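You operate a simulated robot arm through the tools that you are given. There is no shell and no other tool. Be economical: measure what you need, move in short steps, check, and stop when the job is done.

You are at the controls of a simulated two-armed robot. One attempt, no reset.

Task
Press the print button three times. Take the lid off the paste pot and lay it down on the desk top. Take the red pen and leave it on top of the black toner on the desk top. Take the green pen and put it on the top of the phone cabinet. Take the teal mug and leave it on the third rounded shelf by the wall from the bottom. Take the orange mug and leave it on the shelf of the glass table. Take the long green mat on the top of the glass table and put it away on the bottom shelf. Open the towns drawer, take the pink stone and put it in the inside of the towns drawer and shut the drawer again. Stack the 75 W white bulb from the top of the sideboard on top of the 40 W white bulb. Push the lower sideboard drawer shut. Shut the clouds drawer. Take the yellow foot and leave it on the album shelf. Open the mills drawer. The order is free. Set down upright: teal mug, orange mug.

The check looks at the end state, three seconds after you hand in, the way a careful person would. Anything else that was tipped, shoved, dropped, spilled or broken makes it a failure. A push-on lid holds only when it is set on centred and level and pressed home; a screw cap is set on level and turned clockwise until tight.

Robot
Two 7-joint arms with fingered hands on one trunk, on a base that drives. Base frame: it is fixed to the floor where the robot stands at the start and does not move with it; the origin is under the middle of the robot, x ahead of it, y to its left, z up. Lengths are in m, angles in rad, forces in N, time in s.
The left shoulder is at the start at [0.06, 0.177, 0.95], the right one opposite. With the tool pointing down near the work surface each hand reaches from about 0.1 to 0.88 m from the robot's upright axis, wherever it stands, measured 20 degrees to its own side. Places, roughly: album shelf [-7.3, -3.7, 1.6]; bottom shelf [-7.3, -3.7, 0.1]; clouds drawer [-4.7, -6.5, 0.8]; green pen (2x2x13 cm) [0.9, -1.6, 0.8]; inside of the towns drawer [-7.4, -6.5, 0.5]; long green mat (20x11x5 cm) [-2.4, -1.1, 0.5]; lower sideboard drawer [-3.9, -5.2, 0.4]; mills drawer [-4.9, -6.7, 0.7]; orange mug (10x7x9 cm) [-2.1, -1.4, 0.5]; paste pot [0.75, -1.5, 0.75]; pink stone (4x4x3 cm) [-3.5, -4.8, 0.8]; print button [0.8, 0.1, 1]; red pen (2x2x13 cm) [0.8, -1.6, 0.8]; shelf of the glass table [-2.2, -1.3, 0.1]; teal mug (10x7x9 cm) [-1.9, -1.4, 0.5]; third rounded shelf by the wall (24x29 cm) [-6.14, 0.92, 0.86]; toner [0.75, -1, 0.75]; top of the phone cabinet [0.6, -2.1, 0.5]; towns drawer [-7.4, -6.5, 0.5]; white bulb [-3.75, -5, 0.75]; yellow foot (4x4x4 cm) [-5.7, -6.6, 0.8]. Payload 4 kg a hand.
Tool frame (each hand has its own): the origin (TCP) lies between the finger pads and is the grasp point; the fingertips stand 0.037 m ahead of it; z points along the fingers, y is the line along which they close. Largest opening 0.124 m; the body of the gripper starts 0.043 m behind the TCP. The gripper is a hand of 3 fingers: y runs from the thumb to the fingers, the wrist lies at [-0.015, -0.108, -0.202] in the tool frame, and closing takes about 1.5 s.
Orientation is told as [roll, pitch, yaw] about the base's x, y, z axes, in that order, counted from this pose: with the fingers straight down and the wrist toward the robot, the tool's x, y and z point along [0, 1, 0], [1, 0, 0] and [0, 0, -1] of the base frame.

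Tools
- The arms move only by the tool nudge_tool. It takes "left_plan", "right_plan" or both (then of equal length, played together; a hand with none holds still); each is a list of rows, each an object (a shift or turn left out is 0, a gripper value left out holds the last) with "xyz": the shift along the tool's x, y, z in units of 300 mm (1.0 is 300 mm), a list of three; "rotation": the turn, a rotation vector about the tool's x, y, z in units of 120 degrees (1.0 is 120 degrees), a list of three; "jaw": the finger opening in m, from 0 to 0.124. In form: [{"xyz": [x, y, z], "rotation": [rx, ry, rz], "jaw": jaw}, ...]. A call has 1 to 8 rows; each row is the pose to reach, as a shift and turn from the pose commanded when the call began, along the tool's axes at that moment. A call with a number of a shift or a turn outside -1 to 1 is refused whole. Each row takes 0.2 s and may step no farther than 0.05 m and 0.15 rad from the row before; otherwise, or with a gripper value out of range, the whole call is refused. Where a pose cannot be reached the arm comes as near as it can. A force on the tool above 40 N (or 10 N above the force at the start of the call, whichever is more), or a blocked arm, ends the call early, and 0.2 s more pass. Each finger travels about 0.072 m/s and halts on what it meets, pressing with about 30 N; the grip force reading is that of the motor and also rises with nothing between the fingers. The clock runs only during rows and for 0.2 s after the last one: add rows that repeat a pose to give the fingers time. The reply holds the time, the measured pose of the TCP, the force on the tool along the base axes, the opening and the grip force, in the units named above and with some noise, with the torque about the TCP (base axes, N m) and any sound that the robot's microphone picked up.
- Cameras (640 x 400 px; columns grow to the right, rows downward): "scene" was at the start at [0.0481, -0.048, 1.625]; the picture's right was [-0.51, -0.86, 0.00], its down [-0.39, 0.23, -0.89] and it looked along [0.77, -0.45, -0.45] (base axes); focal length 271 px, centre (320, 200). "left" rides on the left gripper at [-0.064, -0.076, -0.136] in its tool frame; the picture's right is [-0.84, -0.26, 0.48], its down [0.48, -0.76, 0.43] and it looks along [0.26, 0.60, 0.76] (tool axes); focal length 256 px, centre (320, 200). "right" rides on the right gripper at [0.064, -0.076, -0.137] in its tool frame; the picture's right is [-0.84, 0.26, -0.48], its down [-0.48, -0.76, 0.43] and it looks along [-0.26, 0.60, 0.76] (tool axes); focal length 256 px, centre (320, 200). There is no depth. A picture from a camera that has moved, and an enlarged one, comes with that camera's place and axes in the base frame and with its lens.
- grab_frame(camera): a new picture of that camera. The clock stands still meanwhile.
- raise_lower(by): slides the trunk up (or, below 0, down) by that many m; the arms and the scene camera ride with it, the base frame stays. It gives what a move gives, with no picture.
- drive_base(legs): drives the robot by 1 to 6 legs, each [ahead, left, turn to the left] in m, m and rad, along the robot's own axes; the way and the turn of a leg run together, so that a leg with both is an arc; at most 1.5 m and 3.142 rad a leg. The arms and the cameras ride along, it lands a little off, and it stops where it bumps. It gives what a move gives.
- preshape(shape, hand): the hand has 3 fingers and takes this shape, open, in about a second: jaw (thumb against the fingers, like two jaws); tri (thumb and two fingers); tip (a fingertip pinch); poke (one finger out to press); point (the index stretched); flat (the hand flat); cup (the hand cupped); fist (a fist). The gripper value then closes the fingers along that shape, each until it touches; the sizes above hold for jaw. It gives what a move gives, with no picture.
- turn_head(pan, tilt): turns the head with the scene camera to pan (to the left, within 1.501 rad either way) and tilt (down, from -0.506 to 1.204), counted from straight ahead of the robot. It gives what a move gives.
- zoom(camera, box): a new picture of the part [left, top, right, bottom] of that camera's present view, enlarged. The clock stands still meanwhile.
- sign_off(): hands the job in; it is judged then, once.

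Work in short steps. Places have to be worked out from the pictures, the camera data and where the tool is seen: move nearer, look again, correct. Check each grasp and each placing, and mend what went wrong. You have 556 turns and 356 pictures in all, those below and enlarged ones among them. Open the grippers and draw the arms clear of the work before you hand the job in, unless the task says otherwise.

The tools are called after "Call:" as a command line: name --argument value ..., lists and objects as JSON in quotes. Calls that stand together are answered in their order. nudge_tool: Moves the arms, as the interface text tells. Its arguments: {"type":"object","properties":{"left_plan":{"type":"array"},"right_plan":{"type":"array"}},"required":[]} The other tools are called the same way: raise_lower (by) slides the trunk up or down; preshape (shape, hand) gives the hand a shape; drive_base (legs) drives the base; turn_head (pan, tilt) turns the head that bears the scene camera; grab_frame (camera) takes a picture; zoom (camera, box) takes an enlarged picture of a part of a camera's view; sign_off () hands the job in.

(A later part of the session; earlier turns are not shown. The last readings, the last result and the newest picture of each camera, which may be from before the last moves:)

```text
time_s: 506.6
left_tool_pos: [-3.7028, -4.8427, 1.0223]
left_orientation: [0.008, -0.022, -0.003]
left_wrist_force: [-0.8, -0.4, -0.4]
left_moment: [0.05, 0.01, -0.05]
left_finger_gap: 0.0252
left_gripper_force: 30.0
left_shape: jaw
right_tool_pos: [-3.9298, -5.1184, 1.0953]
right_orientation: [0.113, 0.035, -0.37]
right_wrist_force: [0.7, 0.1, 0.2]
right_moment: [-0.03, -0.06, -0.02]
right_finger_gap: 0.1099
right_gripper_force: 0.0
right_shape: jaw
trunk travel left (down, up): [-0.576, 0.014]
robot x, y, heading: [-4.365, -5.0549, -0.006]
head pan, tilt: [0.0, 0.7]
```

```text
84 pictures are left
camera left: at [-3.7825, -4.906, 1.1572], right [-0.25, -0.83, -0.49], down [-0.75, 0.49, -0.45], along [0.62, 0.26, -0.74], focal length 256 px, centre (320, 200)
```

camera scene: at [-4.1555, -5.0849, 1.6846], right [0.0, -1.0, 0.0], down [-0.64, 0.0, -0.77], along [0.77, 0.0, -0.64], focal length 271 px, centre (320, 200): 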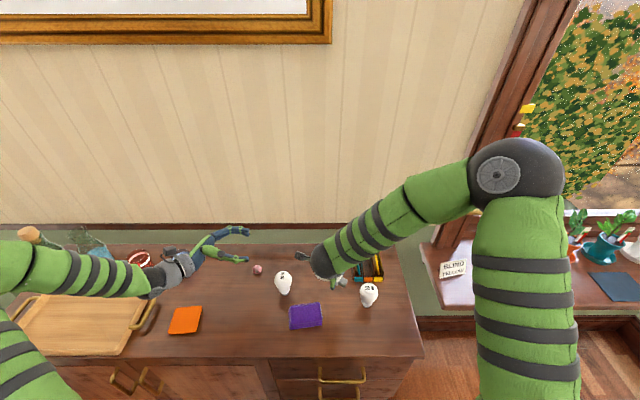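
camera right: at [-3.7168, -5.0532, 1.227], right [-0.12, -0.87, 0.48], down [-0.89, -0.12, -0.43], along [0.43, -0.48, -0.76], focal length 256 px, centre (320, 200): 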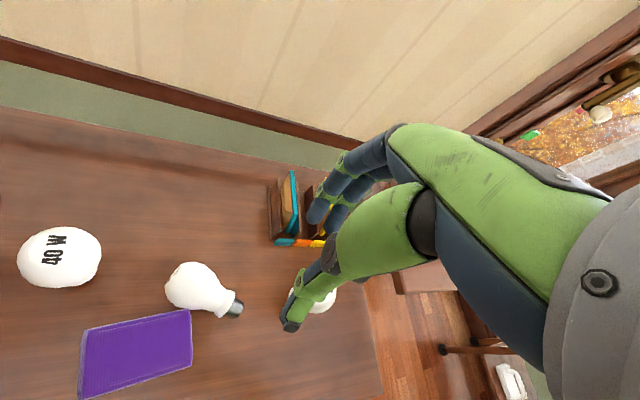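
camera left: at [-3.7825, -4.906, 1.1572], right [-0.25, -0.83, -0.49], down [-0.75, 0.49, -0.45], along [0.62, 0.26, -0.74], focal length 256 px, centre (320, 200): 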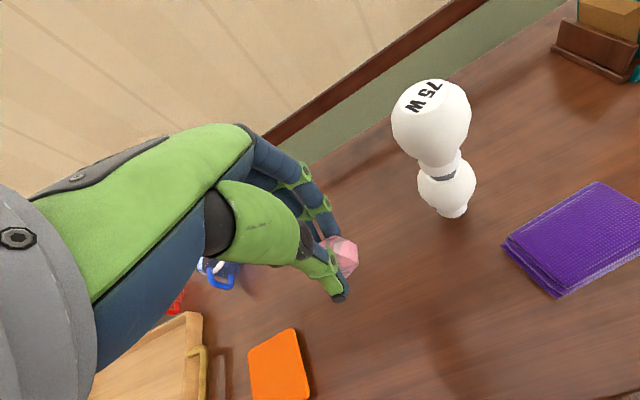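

Stone in hand. Back away, face the chest of drawers (-y), and look.

Call:
nudge_tool --left_plan '[{"xyz": [0.05, -0.14, -0.05]}, {"xyz": [0.1, -0.28, -0.1]}, {"xyz": [0.15, -0.42, -0.15]}, {"xyz": [0.2, -0.56, -0.2]}, {"xyz": [0.2, -0.7, -0.2]}]'

Call:
drive_base --legs '[[-0.5, 0, 0], [0, 0, -1.57]]'

Call:
turn_head --pan 0.0 --tilt 0.45

Call:
grab_frame --camera "scene"

```text
time_s: 507.8
left_tool_pos: [-3.9074, -4.7786, 1.0791]
left_orientation: [0.005, -0.024, -0.004]
left_wrist_force: [-0.2, 0.2, -0.4]
left_moment: [0.02, 0.03, 0.0]
left_finger_gap: 0.0252
left_gripper_force: 30.0
left_shape: jaw
left hand out of reach, approached as far as the arm can: row 5
right_tool_pos: [-3.9289, -5.1192, 1.0948]
right_orientation: [0.113, 0.036, -0.371]
right_wrist_force: [0.5, -0.4, 0.9]
right_moment: [0.03, 0.02, 0.0]
right_finger_gap: 0.1097
right_gripper_force: 0.1
right_shape: jaw
trunk travel left (down, up): [-0.576, 0.014]
robot x, y, heading: [-4.3641, -5.057, -0.005]
head pan, tilt: [0.0, 0.7]
```

```text
time_s: 514.6
left_tool_pos: [-4.6078, -5.5204, 1.0781]
left_orientation: [0.008, -0.023, -1.598]
left_wrist_force: [-0.3, 0.3, 0.6]
left_moment: [0.0, 0.01, 0.02]
left_finger_gap: 0.025
left_gripper_force: 29.6
left_shape: jaw
right_tool_pos: [-4.9463, -5.4894, 1.0939]
right_orientation: [0.113, 0.037, -1.966]
right_wrist_force: [-0.2, 0.0, -0.2]
right_moment: [0.02, 0.0, -0.01]
right_finger_gap: 0.1101
right_gripper_force: 0.1
right_shape: jaw
trunk travel left (down, up): [-0.576, 0.014]
robot x, y, heading: [-4.8709, -5.0535, -1.598]
head pan, tilt: [0.0, 0.7]
```

```text
time_s: 515.4
left_tool_pos: [-4.6074, -5.5201, 1.0796]
left_orientation: [0.007, -0.021, -1.6]
left_wrist_force: [0.2, 0.6, -0.8]
left_moment: [-0.02, 0.05, 0.0]
left_finger_gap: 0.0249
left_gripper_force: 29.8
left_shape: jaw
right_tool_pos: [-4.9475, -5.4894, 1.0946]
right_orientation: [0.113, 0.037, -1.967]
right_wrist_force: [0.4, -0.6, 0.2]
right_moment: [0.0, -0.01, 0.02]
right_finger_gap: 0.1097
right_gripper_force: 0.0
right_shape: jaw
trunk travel left (down, up): [-0.576, 0.014]
robot x, y, heading: [-4.8752, -5.0588, -1.598]
head pan, tilt: [0.0, 0.45]
```

```text
83 pictures are left
camera scene: at [-4.8751, -5.1191, 1.7278], right [-1.0, 0.03, 0.0], down [0.01, 0.44, -0.9], along [-0.03, -0.9, -0.44], focal length 271 px, centre (320, 200)
```

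scene: 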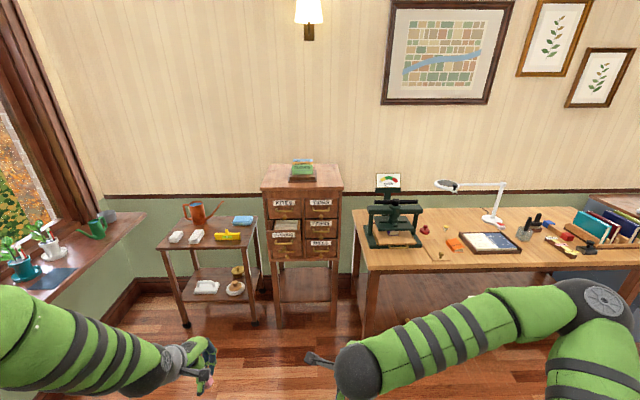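

Zoom into the chest's labels.

Call:
zoom --camera "scene" --box '[250, 150, 360, 280]'

```text
3.08 times, centred on (305, 215) of scene
camera zoom: at [-4.8751, -5.1191, 1.7278], right [-1.0, 0.03, 0.0], down [0.01, 0.44, -0.9], along [-0.03, -0.9, -0.44], focal length 834 px, centre (366, 154)
```

zoom: 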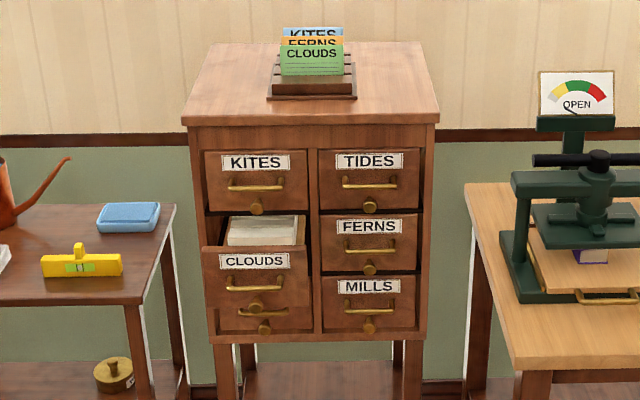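

Clouds (left, middle) sticks out; Mills is right column, bottom. Drive up to the chest.

Call:
drive_base --legs '[[0.65, 0.1, 0.028]]'

Call:
turn_head --pan 0.0 --tilt 0.8

Call:
grab_frame --camera "scene"

Call:
grab_frame --camera "right"

```text
time_s: 519.0
left_tool_pos: [-4.5025, -6.1572, 1.0788]
left_orientation: [0.006, -0.02, -1.573]
left_wrist_force: [-0.1, 0.4, -0.3]
left_moment: [-0.03, -0.03, 0.0]
left_finger_gap: 0.0251
left_gripper_force: 29.8
left_shape: jaw
right_tool_pos: [-4.8421, -6.1358, 1.0949]
right_orientation: [0.114, 0.038, -1.938]
right_wrist_force: [0.3, 0.0, 0.2]
right_moment: [0.04, 0.0, 0.04]
right_finger_gap: 0.1101
right_gripper_force: 0.0
right_shape: jaw
trunk travel left (down, up): [-0.576, 0.014]
robot x, y, heading: [-4.7835, -5.7017, -1.569]
head pan, tilt: [0.0, 0.45]
```

```text
time_s: 519.8
left_tool_pos: [-4.5034, -6.1567, 1.0796]
left_orientation: [0.006, -0.02, -1.574]
left_wrist_force: [-0.4, 1.0, -0.3]
left_moment: [0.0, 0.0, 0.03]
left_finger_gap: 0.0253
left_gripper_force: 29.6
left_shape: jaw
right_tool_pos: [-4.8422, -6.1355, 1.0936]
right_orientation: [0.112, 0.038, -1.937]
right_wrist_force: [0.4, 0.4, 0.7]
right_moment: [0.01, 0.0, -0.03]
right_finger_gap: 0.1101
right_gripper_force: 0.1
right_shape: jaw
trunk travel left (down, up): [-0.576, 0.014]
robot x, y, heading: [-4.7803, -5.7009, -1.572]
head pan, tilt: [0.0, 0.799]
```

```text
81 pictures are left
camera scene: at [-4.7822, -5.7526, 1.6975], right [-1.0, 0.0, 0.0], down [0.0, 0.72, -0.7], along [0.0, -0.7, -0.72], focal length 271 px, centre (320, 200)
```

scene: 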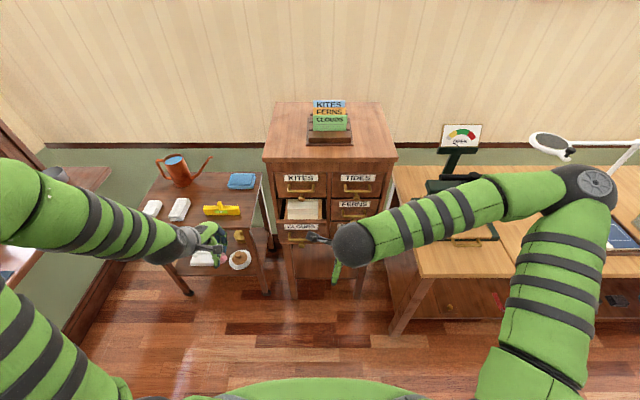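

```text
80 pictures are left
camera right: at [-4.7735, -6.0869, 1.2403], right [-0.92, 0.07, 0.38], down [-0.12, 0.88, -0.46], along [-0.36, -0.47, -0.81], focal length 256 px, centre (320, 200)
```

right: 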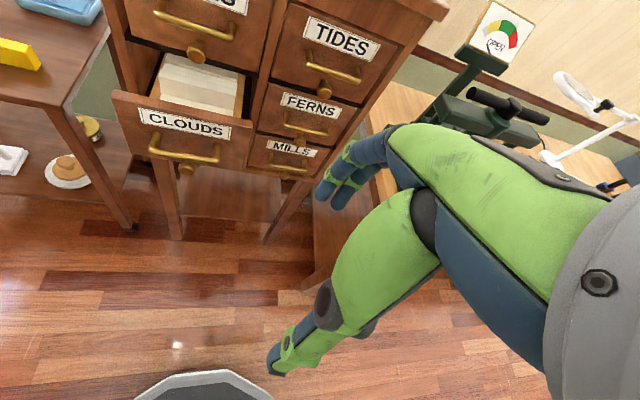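

The clouds drawer's front is at about (-4.71, -6.38, 0.89), protruding ~12 cm; the chest face is y ≈ -6.5. Make a right fist, square it and point it forward.

Call:
preshape --hand "right" --shape "fist"

Call:
nudge_tool --right_plan '[{"xyz": [0.05, 0, 0.05], "rotation": [0, -0.02, -0.06]}, {"xyz": [0.1, 0, 0.1], "rotation": [0, -0.04, -0.12]}, {"xyz": [0.15, 0, 0.15], "rotation": [0, -0.054, -0.177]}]'

Call:
nudge_tool --right_plan '[{"xyz": [0.03, 0.02, 0.05], "rotation": [-0.07, 0, 0]}, {"xyz": [0.06, 0.04, 0.1], "rotation": [-0.14, 0, 0]}, {"xyz": [0.09, 0.06, 0.15], "rotation": [-0.21, 0, 0]}, {"xyz": [0.12, 0.08, 0.2], "rotation": [-0.28, 0, 0]}, {"xyz": [0.15, 0.1, 0.26], "rotation": [-0.35, 0, 0]}, {"xyz": [0.18, 0.12, 0.32], "rotation": [-0.42, 0, 0]}, {"xyz": [0.21, 0.14, 0.38], "rotation": [-0.49, 0, 0]}, {"xyz": [0.24, 0.16, 0.44], "rotation": [-0.56, 0, 0]}]'

Call:
grab_frame --camera "scene"

```text
time_s: 520.7
left_tool_pos: [-4.5035, -6.1555, 1.0788]
left_orientation: [0.007, -0.022, -1.574]
left_wrist_force: [-0.2, -0.2, -0.5]
left_moment: [0.0, 0.01, -0.03]
left_finger_gap: 0.025
left_gripper_force: 30.4
left_shape: jaw
right_tool_pos: [-4.8432, -6.1348, 1.0926]
right_orientation: [0.113, 0.037, -1.938]
right_wrist_force: [0.0, 0.5, 0.2]
right_moment: [0.0, 0.0, -0.02]
right_finger_gap: 0.0
right_gripper_force: 0.0
right_shape: fist
trunk travel left (down, up): [-0.576, 0.014]
robot x, y, heading: [-4.7832, -5.6964, -1.572]
head pan, tilt: [0.0, 0.799]
```

```text
time_s: 521.5
left_tool_pos: [-4.5021, -6.157, 1.0802]
left_orientation: [0.007, -0.021, -1.574]
left_wrist_force: [0.4, 0.0, -0.2]
left_moment: [0.0, -0.02, 0.0]
left_finger_gap: 0.025
left_gripper_force: 29.3
left_shape: jaw
right_tool_pos: [-4.7959, -6.1535, 1.0548]
right_orientation: [0.008, 0.013, -1.566]
right_wrist_force: [0.3, 0.4, 0.4]
right_moment: [-0.02, 0.02, 0.02]
right_finger_gap: 0.0
right_gripper_force: 0.0
right_shape: fist
trunk travel left (down, up): [-0.576, 0.014]
robot x, y, heading: [-4.7813, -5.7001, -1.575]
head pan, tilt: [0.0, 0.799]
```

```text
time_s: 523.3
left_tool_pos: [-4.5017, -6.1553, 1.0788]
left_orientation: [0.005, -0.023, -1.571]
left_wrist_force: [0.4, 0.4, -0.2]
left_moment: [-0.03, 0.05, 0.01]
left_finger_gap: 0.0249
left_gripper_force: 30.4
left_shape: jaw
right_tool_pos: [-4.6844, -6.2434, 0.9329]
right_orientation: [-0.003, -1.151, -1.565]
right_wrist_force: [0.2, -0.2, 0.3]
right_moment: [0.01, -0.01, -0.02]
right_finger_gap: 0.0
right_gripper_force: 0.1
right_shape: fist
right hand out of reach, approached as far as the arm can: row 7, 8
trunk travel left (down, up): [-0.576, 0.014]
robot x, y, heading: [-4.7831, -5.704, -1.568]
head pan, tilt: [0.0, 0.799]
```

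```text
79 pictures are left
camera scene: at [-4.7804, -5.7519, 1.6975], right [-1.0, 0.0, 0.0], down [0.0, 0.72, -0.7], along [0.0, -0.7, -0.72], focal length 271 px, centre (320, 200)
```

scene: 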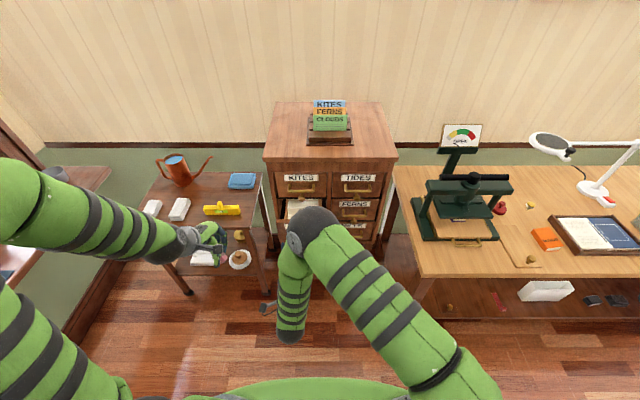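

Lower 4 cm with the trunk, then drive forward to push the clouds drawer in.

Call:
raise_lower --by -0.04

Call:
drive_base --legs '[[0.12, 0, 0]]'

Call:
drive_base --legs '[[0.06, 0, 0]]'

Call:
drive_base --legs '[[0.05, 0, 0]]'

Call:
grab_frame --camera "right"

```text
time_s: 524.2
left_tool_pos: [-4.5034, -6.1555, 1.0388]
left_orientation: [0.005, -0.022, -1.572]
left_wrist_force: [0.4, 0.6, -0.8]
left_moment: [-0.02, 0.03, -0.02]
left_finger_gap: 0.0251
left_gripper_force: 29.8
left_shape: jaw
right_tool_pos: [-4.6869, -6.2444, 0.8933]
right_orientation: [-0.002, -1.147, -1.567]
right_wrist_force: [0.3, 0.8, 0.0]
right_moment: [-0.03, -0.05, -0.02]
right_finger_gap: 0.0
right_gripper_force: 0.0
right_shape: fist
trunk travel left (down, up): [-0.536, 0.054]
robot x, y, heading: [-4.7833, -5.6957, -1.573]
head pan, tilt: [0.0, 0.799]
```

```text
time_s: 525.4
left_tool_pos: [-4.5034, -6.276, 1.039]
left_orientation: [0.007, -0.021, -1.576]
left_wrist_force: [0.6, -0.7, -1.6]
left_moment: [0.06, 0.0, -0.03]
left_finger_gap: 0.0249
left_gripper_force: 30.3
left_shape: jaw
right_tool_pos: [-4.6854, -6.3637, 0.8924]
right_orientation: [-0.005, -1.146, -1.568]
right_wrist_force: [0.4, -0.5, -1.3]
right_moment: [0.0, 0.0, -0.02]
right_finger_gap: 0.0
right_gripper_force: 0.1
right_shape: fist
trunk travel left (down, up): [-0.536, 0.054]
robot x, y, heading: [-4.7807, -5.8167, -1.577]
head pan, tilt: [0.0, 0.799]
```

```text
time_s: 526.4
left_tool_pos: [-4.5035, -6.3352, 1.0375]
left_orientation: [0.008, -0.021, -1.574]
left_wrist_force: [0.0, -0.1, -0.9]
left_moment: [0.03, 0.03, 0.02]
left_finger_gap: 0.0249
left_gripper_force: 30.1
left_shape: jaw
right_tool_pos: [-4.6874, -6.423, 0.8929]
right_orientation: [-0.002, -1.146, -1.568]
right_wrist_force: [0.2, -0.3, 0.0]
right_moment: [-0.03, -0.06, 0.0]
right_finger_gap: 0.0
right_gripper_force: 0.0
right_shape: fist
trunk travel left (down, up): [-0.536, 0.054]
robot x, y, heading: [-4.7845, -5.8773, -1.575]
head pan, tilt: [0.0, 0.799]
```

```text
time_s: 527.3
left_tool_pos: [-4.5057, -6.3846, 1.0382]
left_orientation: [0.006, -0.022, -1.573]
left_wrist_force: [-0.1, -0.8, -0.2]
left_moment: [-0.03, 0.01, -0.01]
left_finger_gap: 0.0249
left_gripper_force: 29.9
left_shape: jaw
right_tool_pos: [-4.6873, -6.4716, 0.892]
right_orientation: [-0.003, -1.147, -1.568]
right_wrist_force: [-0.8, -0.2, 0.0]
right_moment: [-0.03, 0.0, -0.02]
right_finger_gap: 0.0002
right_gripper_force: 0.0
right_shape: fist
trunk travel left (down, up): [-0.536, 0.054]
robot x, y, heading: [-4.7827, -5.9271, -1.577]
head pan, tilt: [0.0, 0.799]
```

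```text
78 pictures are left
camera right: at [-4.6244, -6.3167, 0.8797], right [-0.84, 0.33, 0.43], down [-0.48, -0.08, -0.87], along [-0.26, -0.94, 0.23], focal length 256 px, centre (320, 200)
```

right: 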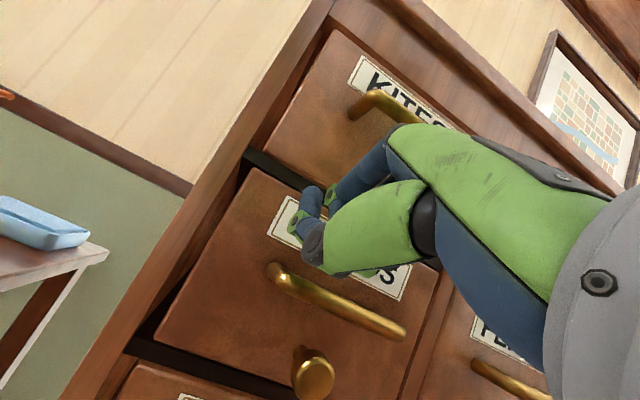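

Looks nearly closed with no resistance yet; push further in small steps until it stops.

Call:
drive_base --legs '[[0.025, 0, 0]]'

Call:
drive_base --legs '[[0.025, 0, 0]]'

Call:
grab_frame --camera "right"

```text
time_s: 528.2
left_tool_pos: [-4.5046, -6.4014, 1.0401]
left_orientation: [0.006, -0.025, -1.574]
left_wrist_force: [0.2, 0.6, -0.5]
left_moment: [-0.04, 0.01, 0.01]
left_finger_gap: 0.0249
left_gripper_force: 30.1
left_shape: jaw
right_tool_pos: [-4.6853, -6.4825, 0.891]
right_orientation: [-0.01, -1.14, -1.551]
right_wrist_force: [-3.4, 10.5, 3.2]
right_moment: [-0.41, -0.18, 0.11]
right_finger_gap: 0.0001
right_gripper_force: 0.0
right_shape: fist
trunk travel left (down, up): [-0.536, 0.054]
robot x, y, heading: [-4.7798, -5.9468, -1.571]
head pan, tilt: [0.0, 0.799]
stopped in leg 1: the force on the tool passed its limit (the readings are from after the stop); the commanded pose is now the measured one
```

```text
time_s: 529.0
left_tool_pos: [-4.5053, -6.4092, 1.0409]
left_orientation: [0.006, -0.024, -1.574]
left_wrist_force: [0.3, 0.9, -0.6]
left_moment: [-0.03, 0.04, 0.0]
left_finger_gap: 0.025
left_gripper_force: 30.1
left_shape: jaw
right_tool_pos: [-4.6848, -6.4863, 0.8871]
right_orientation: [-0.022, -1.128, -1.535]
right_wrist_force: [-5.0, 16.1, 5.4]
right_moment: [-0.65, -0.29, 0.21]
right_finger_gap: 0.0
right_gripper_force: 0.0
right_shape: fist
trunk travel left (down, up): [-0.536, 0.054]
robot x, y, heading: [-4.7802, -5.9513, -1.568]
head pan, tilt: [0.0, 0.799]
stopped in leg 1: the force on the tool passed its limit (the readings are from after the stop); the commanded pose is now the measured one
```

```text
77 pictures are left
camera right: at [-4.6245, -6.3289, 0.8763], right [-0.84, 0.31, 0.45], down [-0.49, -0.07, -0.87], along [-0.24, -0.95, 0.22], focal length 256 px, centre (320, 200)
```

right: 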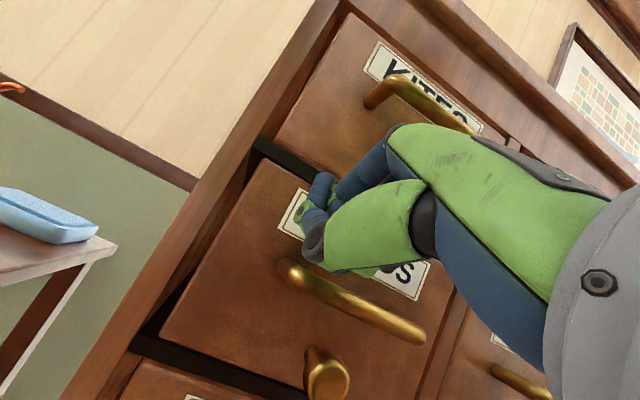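

The clouds drawer is shut. Back off, open the right hand, and position it in front of the mills handle (-4.92, -6.48, 0.705).

Call:
drive_base --legs '[[-0.2, 0, 0]]'

Call:
preshape --hand "right" --shape "jaw"

Call:
raise_lower --by -0.18

Call:
nudge_tool --right_plan '[{"xyz": [-0.15, 0, 0.0], "rotation": [-0.02, 0, 0.005]}, {"xyz": [-0.3, 0, 0.0], "rotation": [-0.04, 0, 0.01]}, {"xyz": [-0.45, 0, 0.0], "rotation": [-0.06, 0, 0.015]}, {"xyz": [-0.6, 0, 0.0], "rotation": [-0.08, 0, 0.017]}, {"xyz": [-0.75, 0, 0.0], "rotation": [-0.1, 0, 0.017]}, {"xyz": [-0.785, 0, 0.0], "rotation": [-0.12, 0, 0.017], "jaw": 0.08}]'

Call:
grab_frame --camera "right"

Call:
grab_frame --camera "scene"

```text
time_s: 530.6
left_tool_pos: [-4.5036, -6.2111, 1.0409]
left_orientation: [0.007, -0.023, -1.574]
left_wrist_force: [0.8, -0.4, -0.8]
left_moment: [0.0, 0.0, 0.01]
left_finger_gap: 0.0254
left_gripper_force: 30.1
left_shape: jaw
right_tool_pos: [-4.6841, -6.2873, 0.8864]
right_orientation: [-0.024, -1.129, -1.537]
right_wrist_force: [0.1, -0.2, 1.1]
right_moment: [-0.03, 0.0, 0.03]
right_finger_gap: 0.0
right_gripper_force: 0.1
right_shape: fist
trunk travel left (down, up): [-0.536, 0.054]
robot x, y, heading: [-4.7794, -5.7544, -1.574]
head pan, tilt: [0.0, 0.799]
```

```text
time_s: 531.5
left_tool_pos: [-4.5037, -6.2121, 1.0392]
left_orientation: [0.006, -0.022, -1.575]
left_wrist_force: [-0.1, -0.2, 0.1]
left_moment: [0.01, 0.02, -0.03]
left_finger_gap: 0.0247
left_gripper_force: 30.6
left_shape: jaw
right_tool_pos: [-4.685, -6.2889, 0.886]
right_orientation: [-0.022, -1.127, -1.536]
right_wrist_force: [-1.0, 0.3, 0.5]
right_moment: [0.04, -0.01, 0.0]
right_finger_gap: 0.1234
right_gripper_force: 0.1
right_shape: jaw
trunk travel left (down, up): [-0.536, 0.054]
robot x, y, heading: [-4.7858, -5.7593, -1.573]
head pan, tilt: [0.0, 0.799]
```

```text
time_s: 533.5
left_tool_pos: [-4.505, -6.2106, 0.8594]
left_orientation: [0.006, -0.022, -1.574]
left_wrist_force: [-0.5, -0.2, -1.0]
left_moment: [-0.05, 0.04, 0.0]
left_finger_gap: 0.0249
left_gripper_force: 30.0
left_shape: jaw
right_tool_pos: [-4.684, -6.2884, 0.7056]
right_orientation: [-0.024, -1.124, -1.537]
right_wrist_force: [0.5, -0.1, -0.1]
right_moment: [0.01, 0.03, -0.02]
right_finger_gap: 0.1238
right_gripper_force: 0.2
right_shape: jaw
trunk travel left (down, up): [-0.356, 0.234]
robot x, y, heading: [-4.7804, -5.7547, -1.576]
head pan, tilt: [0.0, 0.799]
```

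```text
time_s: 534.9
left_tool_pos: [-4.5042, -6.2114, 0.8595]
left_orientation: [0.008, -0.022, -1.573]
left_wrist_force: [-0.1, -0.1, -0.6]
left_moment: [0.0, 0.03, 0.01]
left_finger_gap: 0.025
left_gripper_force: 29.4
left_shape: jaw
right_tool_pos: [-4.8177, -6.4378, 0.7385]
right_orientation: [0.089, -1.334, -1.66]
right_wrist_force: [-0.4, 0.4, 1.4]
right_moment: [-0.01, -0.01, -0.01]
right_finger_gap: 0.0815
right_gripper_force: 0.1
right_shape: jaw
right hand out of reach, approached as far as the arm can: row 1, 2, 3, 4, 5, 6
trunk travel left (down, up): [-0.356, 0.234]
robot x, y, heading: [-4.7806, -5.7529, -1.574]
head pan, tilt: [0.0, 0.799]
```

```text
76 pictures are left
camera right: at [-4.7527, -6.2874, 0.6984], right [-0.84, 0.41, 0.34], down [-0.47, -0.24, -0.85], along [-0.26, -0.88, 0.4], focal length 256 px, centre (320, 200)
```

right: 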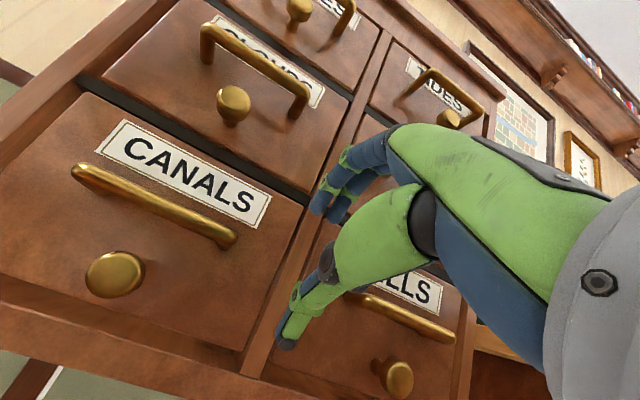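

```text
75 pictures are left
camera scene: at [-4.7827, -5.8078, 1.4774], right [-1.0, 0.0, 0.0], down [0.0, 0.72, -0.7], along [0.0, -0.7, -0.72], focal length 271 px, centre (320, 200)
```

scene: 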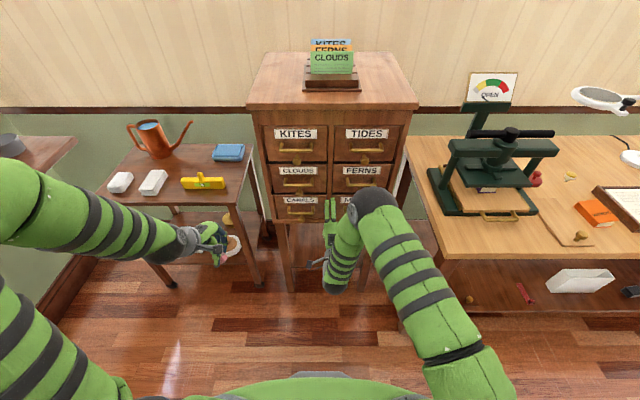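

Clouds is flush now. The arm is cramped, so back up 12 cm, then line up with the left part of the mills bar handle (away from its knob).

Call:
drive_base --legs '[[-0.14, 0, 0]]'

Call:
nudge_tool --right_plan '[{"xyz": [-0.07, 0.005, 0.06], "jaw": 0.045}, {"xyz": [-0.14, 0.01, 0.14]}, {"xyz": [-0.207, 0.015, 0.22]}, {"xyz": [-0.207, 0.015, 0.3]}]'

Call:
grab_frame --camera "right"

```text
time_s: 536.2
left_tool_pos: [-4.5032, -6.0695, 0.8589]
left_orientation: [0.007, -0.024, -1.575]
left_wrist_force: [0.4, 0.6, 0.4]
left_moment: [-0.01, -0.03, -0.02]
left_finger_gap: 0.0249
left_gripper_force: 30.2
left_shape: jaw
right_tool_pos: [-4.8153, -6.2958, 0.738]
right_orientation: [0.089, -1.334, -1.661]
right_wrist_force: [0.1, 0.1, -0.4]
right_moment: [-0.02, 0.0, -0.04]
right_finger_gap: 0.0803
right_gripper_force: 0.1
right_shape: jaw
trunk travel left (down, up): [-0.356, 0.234]
robot x, y, heading: [-4.7831, -5.6126, -1.574]
head pan, tilt: [0.0, 0.799]
```

```text
time_s: 537.2
left_tool_pos: [-4.5039, -6.0705, 0.8598]
left_orientation: [0.006, -0.024, -1.573]
left_wrist_force: [0.4, -0.3, -1.1]
left_moment: [0.03, -0.01, -0.02]
left_finger_gap: 0.0249
left_gripper_force: 29.9
left_shape: jaw
right_tool_pos: [-4.8445, -6.3876, 0.7233]
right_orientation: [0.023, -1.331, -1.632]
right_wrist_force: [-0.1, -0.6, -0.3]
right_moment: [-0.04, 0.01, 0.0]
right_finger_gap: 0.045
right_gripper_force: 0.0
right_shape: jaw
right hand out of reach, approached as far as the arm can: row 1, 2, 3, 4
trunk travel left (down, up): [-0.356, 0.234]
robot x, y, heading: [-4.7841, -5.6142, -1.573]
head pan, tilt: [0.0, 0.799]
```

```text
74 pictures are left
camera right: at [-4.775, -6.2398, 0.6826], right [-0.82, 0.44, 0.36], down [-0.49, -0.22, -0.84], along [-0.29, -0.87, 0.4], focal length 256 px, centre (320, 200)
```

right: 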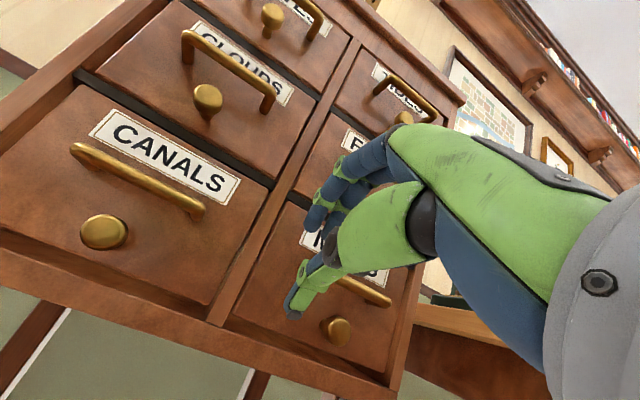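

Nudge the base 5.5 cm right and the trunk up 8 mm, then ease forward onto the bar.

Call:
drive_base --legs '[[0, -0.055, 0]]'

Call:
raise_lower --by 0.008

Call:
drive_base --legs '[[0.055, 0, 0]]'

Call:
grab_frame --camera "right"

```text
time_s: 538.1
left_tool_pos: [-4.5584, -6.0705, 0.8593]
left_orientation: [0.008, -0.024, -1.574]
left_wrist_force: [-0.1, 0.1, -0.6]
left_moment: [0.04, -0.02, 0.02]
left_finger_gap: 0.0247
left_gripper_force: 30.2
left_shape: jaw
right_tool_pos: [-4.8988, -6.3876, 0.7241]
right_orientation: [0.021, -1.331, -1.633]
right_wrist_force: [0.0, -0.3, 0.0]
right_moment: [0.02, 0.0, 0.04]
right_finger_gap: 0.0453
right_gripper_force: 0.1
right_shape: jaw
trunk travel left (down, up): [-0.356, 0.234]
robot x, y, heading: [-4.8366, -5.6151, -1.572]
head pan, tilt: [0.0, 0.799]
```

```text
time_s: 538.7
left_tool_pos: [-4.5586, -6.0698, 0.8672]
left_orientation: [0.008, -0.024, -1.574]
left_wrist_force: [-0.7, -0.3, -1.4]
left_moment: [-0.01, -0.01, -0.03]
left_finger_gap: 0.025
left_gripper_force: 30.0
left_shape: jaw
right_tool_pos: [-4.8985, -6.3864, 0.7313]
right_orientation: [0.019, -1.328, -1.634]
right_wrist_force: [0.0, 0.4, 0.1]
right_moment: [0.02, 0.03, 0.04]
right_finger_gap: 0.0451
right_gripper_force: 0.0
right_shape: jaw
trunk travel left (down, up): [-0.364, 0.226]
robot x, y, heading: [-4.8385, -5.6139, -1.569]
head pan, tilt: [0.0, 0.799]
```

```text
time_s: 539.7
left_tool_pos: [-4.5604, -6.1265, 0.8667]
left_orientation: [0.008, -0.02, -1.576]
left_wrist_force: [0.0, 0.4, -1.5]
left_moment: [0.01, 0.01, -0.01]
left_finger_gap: 0.0248
left_gripper_force: 30.1
left_shape: jaw
right_tool_pos: [-4.8996, -6.4429, 0.7299]
right_orientation: [0.02, -1.33, -1.631]
right_wrist_force: [0.4, 0.2, 0.3]
right_moment: [0.02, 0.0, 0.03]
right_finger_gap: 0.0452
right_gripper_force: 0.0
right_shape: jaw
trunk travel left (down, up): [-0.364, 0.226]
robot x, y, heading: [-4.8393, -5.6719, -1.574]
head pan, tilt: [0.0, 0.799]
```

```text
73 pictures are left
camera right: at [-4.8308, -6.2953, 0.6904], right [-0.82, 0.44, 0.36], down [-0.49, -0.22, -0.84], along [-0.29, -0.87, 0.4], focal length 256 px, centre (320, 200)
```

right: 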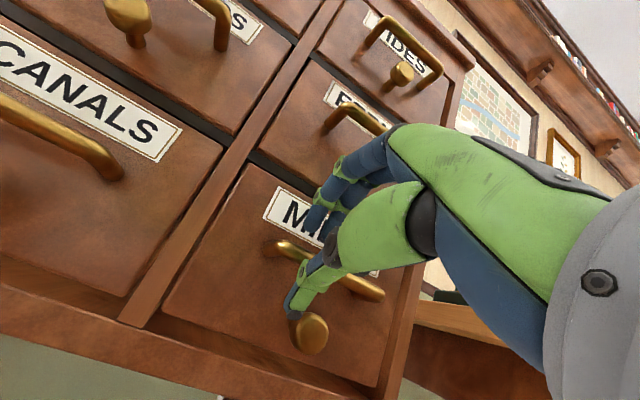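

The bar is between fingers (above) and thumb (below). Close and check grip.

Call:
nudge_tool --right_plan '[{"xyz": [0, 0, 0], "jaw": 0.02}, {"xyz": [0, 0, 0], "jaw": 0.0}, {"xyz": [0, 0, 0]}, {"xyz": [0, 0, 0]}]'

Call:
drive_base --legs '[[-0.06, 0, 0]]'

Call:
grab_frame --camera "right"

```text
time_s: 540.7
left_tool_pos: [-4.5589, -6.1273, 0.8662]
left_orientation: [0.006, -0.022, -1.577]
left_wrist_force: [0.0, -0.6, -0.8]
left_moment: [0.06, -0.01, 0.01]
left_finger_gap: 0.0248
left_gripper_force: 30.1
left_shape: jaw
right_tool_pos: [-4.9, -6.4418, 0.7302]
right_orientation: [0.02, -1.33, -1.631]
right_wrist_force: [0.3, 0.7, -1.8]
right_moment: [0.03, -0.02, -0.06]
right_finger_gap: 0.0089
right_gripper_force: 30.5
right_shape: jaw
trunk travel left (down, up): [-0.364, 0.226]
robot x, y, heading: [-4.8368, -5.6689, -1.575]
head pan, tilt: [0.0, 0.799]
```

```text
time_s: 541.6
left_tool_pos: [-4.5601, -6.0658, 0.8674]
left_orientation: [0.008, -0.022, -1.576]
left_wrist_force: [-0.4, -0.1, 0.8]
left_moment: [0.0, 0.02, -0.02]
left_finger_gap: 0.0247
left_gripper_force: 30.0
left_shape: jaw
right_tool_pos: [-4.8992, -6.3817, 0.7327]
right_orientation: [0.018, -1.331, -1.631]
right_wrist_force: [-0.9, -0.3, -4.5]
right_moment: [0.07, 0.02, -0.02]
right_finger_gap: 0.0081
right_gripper_force: 29.9
right_shape: jaw
trunk travel left (down, up): [-0.364, 0.226]
robot x, y, heading: [-4.838, -5.6058, -1.576]
head pan, tilt: [0.0, 0.799]
```

```text
72 pictures are left
camera right: at [-4.8307, -6.2339, 0.6905], right [-0.82, 0.44, 0.36], down [-0.49, -0.22, -0.84], along [-0.29, -0.87, 0.4], focal length 256 px, centre (320, 200)
```

right: 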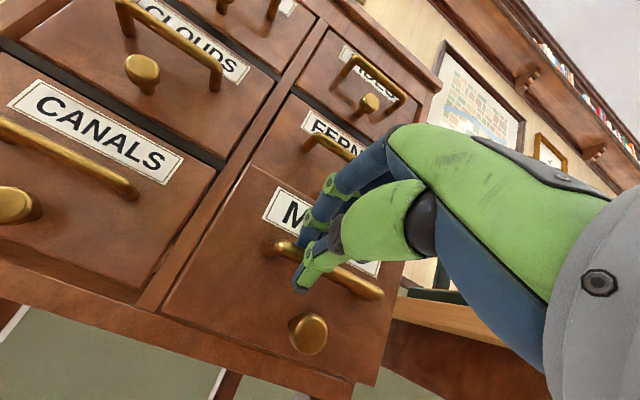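

The mills drawer is coming out. Pull another 8 cm.

Call:
drive_base --legs '[[-0.08, 0, 0]]'

Call:
nudge_tool --right_plan '[{"xyz": [0, 0, 0], "jaw": 0.03}, {"xyz": [0, 0, 0], "jaw": 0.05}, {"xyz": [0, 0, -0.1]}, {"xyz": [0, 0, -0.25]}, {"xyz": [0, 0, -0.4]}]'

Call:
grab_frame --camera "scene"

```text
time_s: 542.7
left_tool_pos: [-4.5585, -5.9848, 0.867]
left_orientation: [0.007, -0.022, -1.576]
left_wrist_force: [-0.8, -0.7, -0.8]
left_moment: [-0.02, -0.01, -0.02]
left_finger_gap: 0.0248
left_gripper_force: 30.1
left_shape: jaw
right_tool_pos: [-4.8999, -6.3006, 0.7317]
right_orientation: [0.016, -1.33, -1.632]
right_wrist_force: [0.1, -0.6, -3.6]
right_moment: [0.06, 0.0, -0.01]
right_finger_gap: 0.008
right_gripper_force: 29.6
right_shape: jaw
trunk travel left (down, up): [-0.364, 0.226]
robot x, y, heading: [-4.8363, -5.5263, -1.574]
head pan, tilt: [0.0, 0.799]
```

```text
time_s: 543.9
left_tool_pos: [-4.5588, -5.985, 0.867]
left_orientation: [0.007, -0.022, -1.574]
left_wrist_force: [-0.3, 0.0, 0.4]
left_moment: [0.01, 0.0, -0.02]
left_finger_gap: 0.0249
left_gripper_force: 30.1
left_shape: jaw
right_tool_pos: [-4.889, -6.206, 0.7659]
right_orientation: [0.012, -1.326, -1.624]
right_wrist_force: [-0.2, 0.3, -0.1]
right_moment: [0.04, 0.0, 0.01]
right_finger_gap: 0.0496
right_gripper_force: 0.2
right_shape: jaw
right hand out of reach, approached as far as the arm can: row 5
trunk travel left (down, up): [-0.364, 0.226]
robot x, y, heading: [-4.8389, -5.5291, -1.578]
head pan, tilt: [0.0, 0.799]
```

```text
71 pictures are left
camera scene: at [-4.8373, -5.5802, 1.4854], right [-1.0, 0.0, 0.0], down [0.0, 0.72, -0.7], along [0.0, -0.7, -0.72], focal length 271 px, centre (320, 200)
```

scene: 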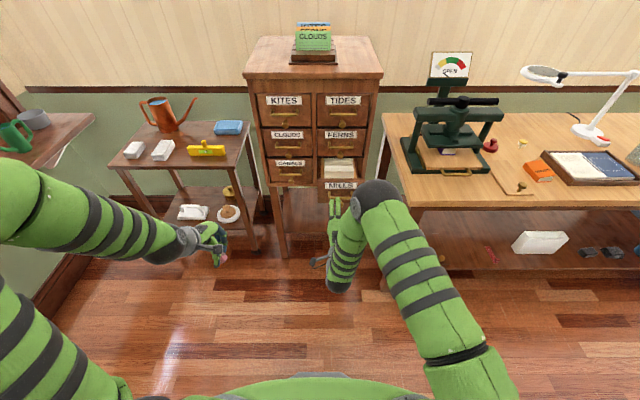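

Mills is open and clouds shut. Now the towns drawer: straighten the right hand, then drive along to x ≈ -7.4.

Call:
drive_base --legs '[[-0.3, 0, 0]]'

Call:
nudge_tool --right_plan '[{"xyz": [-0.06, 0.02, 0], "rotation": [0.07, 0, 0]}, {"xyz": [-0.12, 0.04, 0], "rotation": [0.14, 0, 0]}, {"xyz": [-0.18, 0.06, 0], "rotation": [0.21, 0, 0]}, {"xyz": [-0.24, 0.08, 0], "rotation": [0.28, 0, 0]}, {"xyz": [-0.3, 0.1, 0], "rotation": [0.35, 0, 0]}, {"xyz": [-0.36, 0.12, 0], "rotation": [0.42, 0, 0]}, {"xyz": [-0.42, 0.14, 0], "rotation": [0.49, 0, 0]}, {"xyz": [-0.48, 0.16, 0], "rotation": [0.56, 0, 0]}]'

Call:
drive_base --legs '[[0, -1.3, 0], [0, -1.25, 0]]'

Call:
turn_head --pan 0.0 --tilt 0.6

Call:
grab_frame --camera "scene"

```text
time_s: 546.0
left_tool_pos: [-4.5569, -5.6791, 0.8674]
left_orientation: [0.007, -0.023, -1.574]
left_wrist_force: [0.2, -0.1, -0.7]
left_moment: [-0.01, 0.0, 0.01]
left_finger_gap: 0.0253
left_gripper_force: 30.1
left_shape: jaw
right_tool_pos: [-4.887, -5.9001, 0.7654]
right_orientation: [0.012, -1.325, -1.624]
right_wrist_force: [0.8, -0.8, 0.2]
right_moment: [-0.01, -0.02, -0.01]
right_finger_gap: 0.0497
right_gripper_force: 0.0
right_shape: jaw
trunk travel left (down, up): [-0.364, 0.226]
robot x, y, heading: [-4.8374, -5.2255, -1.567]
head pan, tilt: [0.0, 0.799]
```

```text
time_s: 547.8
left_tool_pos: [-4.5584, -5.6788, 0.867]
left_orientation: [0.008, -0.023, -1.573]
left_wrist_force: [0.3, -0.4, -1.0]
left_moment: [0.0, 0.01, 0.0]
left_finger_gap: 0.025
left_gripper_force: 30.0
left_shape: jaw
right_tool_pos: [-5.0319, -5.9048, 0.8121]
right_orientation: [0.005, -0.149, -1.615]
right_wrist_force: [0.6, -0.7, 0.0]
right_moment: [0.02, 0.01, 0.01]
right_finger_gap: 0.0495
right_gripper_force: 0.0
right_shape: jaw
trunk travel left (down, up): [-0.364, 0.226]
robot x, y, heading: [-4.8355, -5.2221, -1.574]
head pan, tilt: [0.0, 0.799]
```

```text
time_s: 560.2
left_tool_pos: [-7.1112, -5.6542, 0.8676]
left_orientation: [0.007, -0.022, -1.586]
left_wrist_force: [-0.8, 0.0, 0.0]
left_moment: [0.01, -0.02, 0.01]
left_finger_gap: 0.0249
left_gripper_force: 29.8
left_shape: jaw
right_tool_pos: [-7.5874, -5.8769, 0.8106]
right_orientation: [0.002, -0.15, -1.625]
right_wrist_force: [-0.3, 0.0, 0.5]
right_moment: [-0.01, 0.01, 0.03]
right_finger_gap: 0.0497
right_gripper_force: 0.0
right_shape: jaw
trunk travel left (down, up): [-0.364, 0.226]
robot x, y, heading: [-7.3827, -5.1934, -1.587]
head pan, tilt: [0.0, 0.799]
```

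```text
time_s: 560.9
left_tool_pos: [-7.1114, -5.6541, 0.8669]
left_orientation: [0.006, -0.022, -1.586]
left_wrist_force: [-0.7, -0.1, -0.5]
left_moment: [0.02, 0.0, 0.03]
left_finger_gap: 0.0248
left_gripper_force: 30.1
left_shape: jaw
right_tool_pos: [-7.5878, -5.8761, 0.8124]
right_orientation: [0.002, -0.152, -1.623]
right_wrist_force: [0.0, 0.4, 1.1]
right_moment: [0.02, 0.02, 0.04]
right_finger_gap: 0.0502
right_gripper_force: 0.0
right_shape: jaw
trunk travel left (down, up): [-0.364, 0.226]
robot x, y, heading: [-7.3839, -5.1926, -1.586]
head pan, tilt: [0.0, 0.6]
```

```text
70 pictures are left
camera scene: at [-7.3848, -5.2544, 1.5022], right [-1.0, 0.01, 0.0], down [0.01, 0.57, -0.82], along [-0.01, -0.82, -0.57], focal length 271 px, centre (320, 200)
```

scene: 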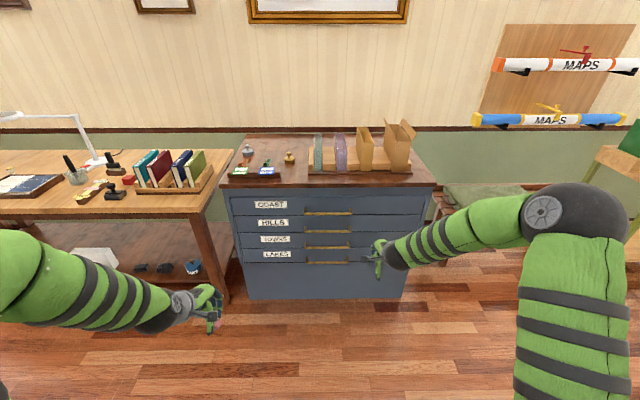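

The drawers read COAST, HILLS, TOWNS(?), LAKES. Pitch the right hand forward again, lower the trunk, and zoom on the labels.

Call:
nudge_tool --right_plan '[{"xyz": [0.05, 0, 0.0], "rotation": [-0.07, 0, 0]}, {"xyz": [0.1, 0, 0.0], "rotation": [-0.14, 0, 0]}, {"xyz": [0.15, 0, 0.0], "rotation": [-0.21, 0, 0]}, {"xyz": [0.2, 0, 0.0], "rotation": [-0.28, 0, 0]}, {"xyz": [0.25, 0, 0.0], "rotation": [-0.35, 0, 0]}, {"xyz": [0.3, 0, 0.0], "rotation": [-0.42, 0, 0]}, {"xyz": [0.34, 0, 0.0], "rotation": [-0.49, 0, 0]}, {"xyz": [0.38, 0, 0.0], "rotation": [-0.56, 0, 0]}]'

Call:
raise_lower --by -0.25

Call:
zoom --camera "scene" --box '[210, 120, 450, 300]'

Call:
grab_frame --camera "right"

```text
time_s: 562.7
left_tool_pos: [-7.1108, -5.6543, 0.8661]
left_orientation: [0.008, -0.023, -1.588]
left_wrist_force: [0.5, -0.2, 0.6]
left_moment: [0.0, 0.01, -0.01]
left_finger_gap: 0.025
left_gripper_force: 30.0
left_shape: jaw
right_tool_pos: [-7.4738, -5.881, 0.8107]
right_orientation: [0.0, -1.325, -1.632]
right_wrist_force: [0.0, -0.1, -0.3]
right_moment: [0.01, -0.01, 0.02]
right_finger_gap: 0.05
right_gripper_force: 0.1
right_shape: jaw
trunk travel left (down, up): [-0.364, 0.226]
robot x, y, heading: [-7.3828, -5.1954, -1.581]
head pan, tilt: [0.0, 0.6]
```

```text
time_s: 565.3
left_tool_pos: [-7.1112, -5.6536, 0.6179]
left_orientation: [0.007, -0.022, -1.588]
left_wrist_force: [0.5, 0.0, -0.8]
left_moment: [-0.01, -0.01, 0.03]
left_finger_gap: 0.0248
left_gripper_force: 30.1
left_shape: jaw
right_tool_pos: [-7.4744, -5.8808, 0.5608]
right_orientation: [0.001, -1.325, -1.631]
right_wrist_force: [-0.6, 0.2, 0.4]
right_moment: [0.01, -0.05, -0.01]
right_finger_gap: 0.0496
right_gripper_force: 0.1
right_shape: jaw
trunk travel left (down, up): [-0.114, 0.476]
robot x, y, heading: [-7.3852, -5.1936, -1.588]
head pan, tilt: [0.0, 0.6]
```

```text
2.22 times, centred on (330, 210) of scene
camera zoom: at [-7.3848, -5.2544, 1.2523], right [-1.0, 0.01, 0.0], down [0.01, 0.56, -0.82], along [-0.01, -0.82, -0.57], focal length 602 px, centre (298, 178)
```

zoom: 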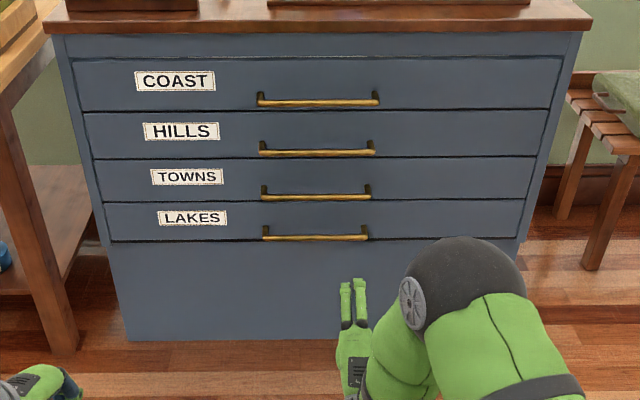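

```text
68 pictures are left
camera right: at [-7.4022, -5.7342, 0.5215], right [-0.81, 0.46, 0.37], down [-0.5, -0.2, -0.84], along [-0.31, -0.87, 0.39], focal length 256 px, centre (320, 200)
```

right: 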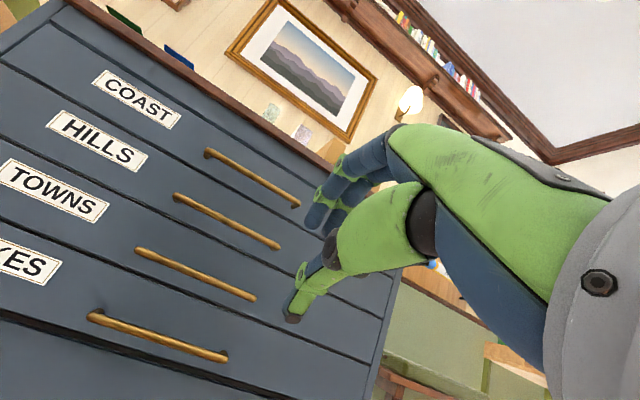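

TOWNS bar is at (-7.436, -6.275, 0.506). Lower the trunk 5 cm and drive forward to it.

Call:
raise_lower --by -0.049

Call:
drive_base --legs '[[0.33, 0, 0]]'

Call:
grab_frame --camera "right"

```text
time_s: 566.2
left_tool_pos: [-7.1105, -5.6539, 0.5692]
left_orientation: [0.008, -0.023, -1.587]
left_wrist_force: [-0.4, -0.2, -0.1]
left_moment: [0.0, 0.0, 0.02]
left_finger_gap: 0.0249
left_gripper_force: 29.8
left_shape: jaw
right_tool_pos: [-7.4742, -5.8808, 0.5126]
right_orientation: [0.001, -1.323, -1.631]
right_wrist_force: [-0.1, -0.3, 0.2]
right_moment: [-0.02, 0.0, -0.01]
right_finger_gap: 0.0496
right_gripper_force: 0.1
right_shape: jaw
trunk travel left (down, up): [-0.065, 0.525]
robot x, y, heading: [-7.3839, -5.1931, -1.587]
head pan, tilt: [0.0, 0.6]
```

```text
time_s: 568.4
left_tool_pos: [-7.1177, -5.9795, 0.5688]
left_orientation: [0.008, -0.023, -1.59]
left_wrist_force: [-0.3, 0.1, -1.3]
left_moment: [0.03, 0.03, -0.03]
left_finger_gap: 0.0251
left_gripper_force: 30.0
left_shape: jaw
right_tool_pos: [-7.4815, -6.2059, 0.5116]
right_orientation: [0.002, -1.324, -1.634]
right_wrist_force: [-0.3, 0.5, 0.1]
right_moment: [-0.01, 0.03, 0.04]
right_finger_gap: 0.0499
right_gripper_force: 0.0
right_shape: jaw
trunk travel left (down, up): [-0.065, 0.525]
robot x, y, heading: [-7.3854, -5.5241, -1.589]
head pan, tilt: [0.0, 0.6]
```

```text
67 pictures are left
camera right: at [-7.4094, -6.0593, 0.4724], right [-0.81, 0.46, 0.37], down [-0.5, -0.2, -0.84], along [-0.31, -0.87, 0.39], focal length 256 px, centre (320, 200)
```

right: 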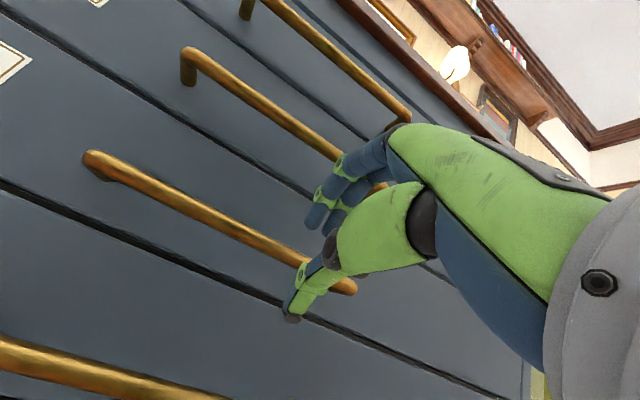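

The TOWNS bar is within the hand. Shift left 6 cm toward its middle and forward 4 cm, then grip.

Call:
drive_base --legs '[[0, 0.06, 0], [0.04, 0, 0]]'

Call:
nudge_tool --right_plan '[{"xyz": [0, 0, 0], "jaw": 0.03}, {"xyz": [0, 0, 0], "jaw": 0.01}, {"xyz": [0, 0, 0], "jaw": 0.0}, {"xyz": [0, 0, 0]}, {"xyz": [0, 0, 0]}]'

Call:
grab_frame --camera "right"

```text
time_s: 569.8
left_tool_pos: [-7.0587, -6.0214, 0.5687]
left_orientation: [0.006, -0.023, -1.59]
left_wrist_force: [0.0, 1.5, 0.0]
left_moment: [0.01, 0.01, 0.03]
left_finger_gap: 0.025
left_gripper_force: 30.6
left_shape: jaw
right_tool_pos: [-7.4221, -6.2472, 0.513]
right_orientation: [0.0, -1.323, -1.633]
right_wrist_force: [0.5, 0.0, 0.0]
right_moment: [0.01, 0.02, -0.01]
right_finger_gap: 0.05
right_gripper_force: 0.1
right_shape: jaw
trunk travel left (down, up): [-0.065, 0.525]
robot x, y, heading: [-7.3315, -5.5601, -1.596]
head pan, tilt: [0.0, 0.6]
```

```text
time_s: 571.0
left_tool_pos: [-7.06, -6.0214, 0.5682]
left_orientation: [0.007, -0.021, -1.59]
left_wrist_force: [0.3, 0.0, -0.5]
left_moment: [0.0, -0.03, -0.01]
left_finger_gap: 0.025
left_gripper_force: 30.2
left_shape: jaw
right_tool_pos: [-7.4221, -6.2472, 0.511]
right_orientation: [-0.001, -1.321, -1.633]
right_wrist_force: [0.5, -2.8, -8.7]
right_moment: [0.0, 0.05, 0.03]
right_finger_gap: 0.0095
right_gripper_force: 30.5
right_shape: jaw
trunk travel left (down, up): [-0.065, 0.525]
robot x, y, heading: [-7.3303, -5.5579, -1.593]
head pan, tilt: [0.0, 0.6]
```

```text
66 pictures are left
camera right: at [-7.3504, -6.1005, 0.4716], right [-0.81, 0.46, 0.37], down [-0.5, -0.2, -0.84], along [-0.31, -0.87, 0.39], focal length 256 px, centre (320, 200)
```

right: 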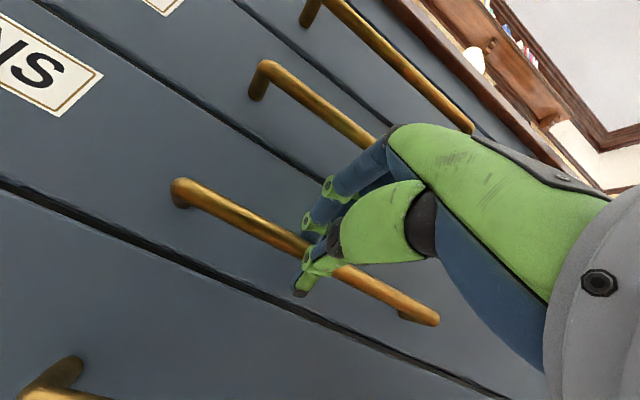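

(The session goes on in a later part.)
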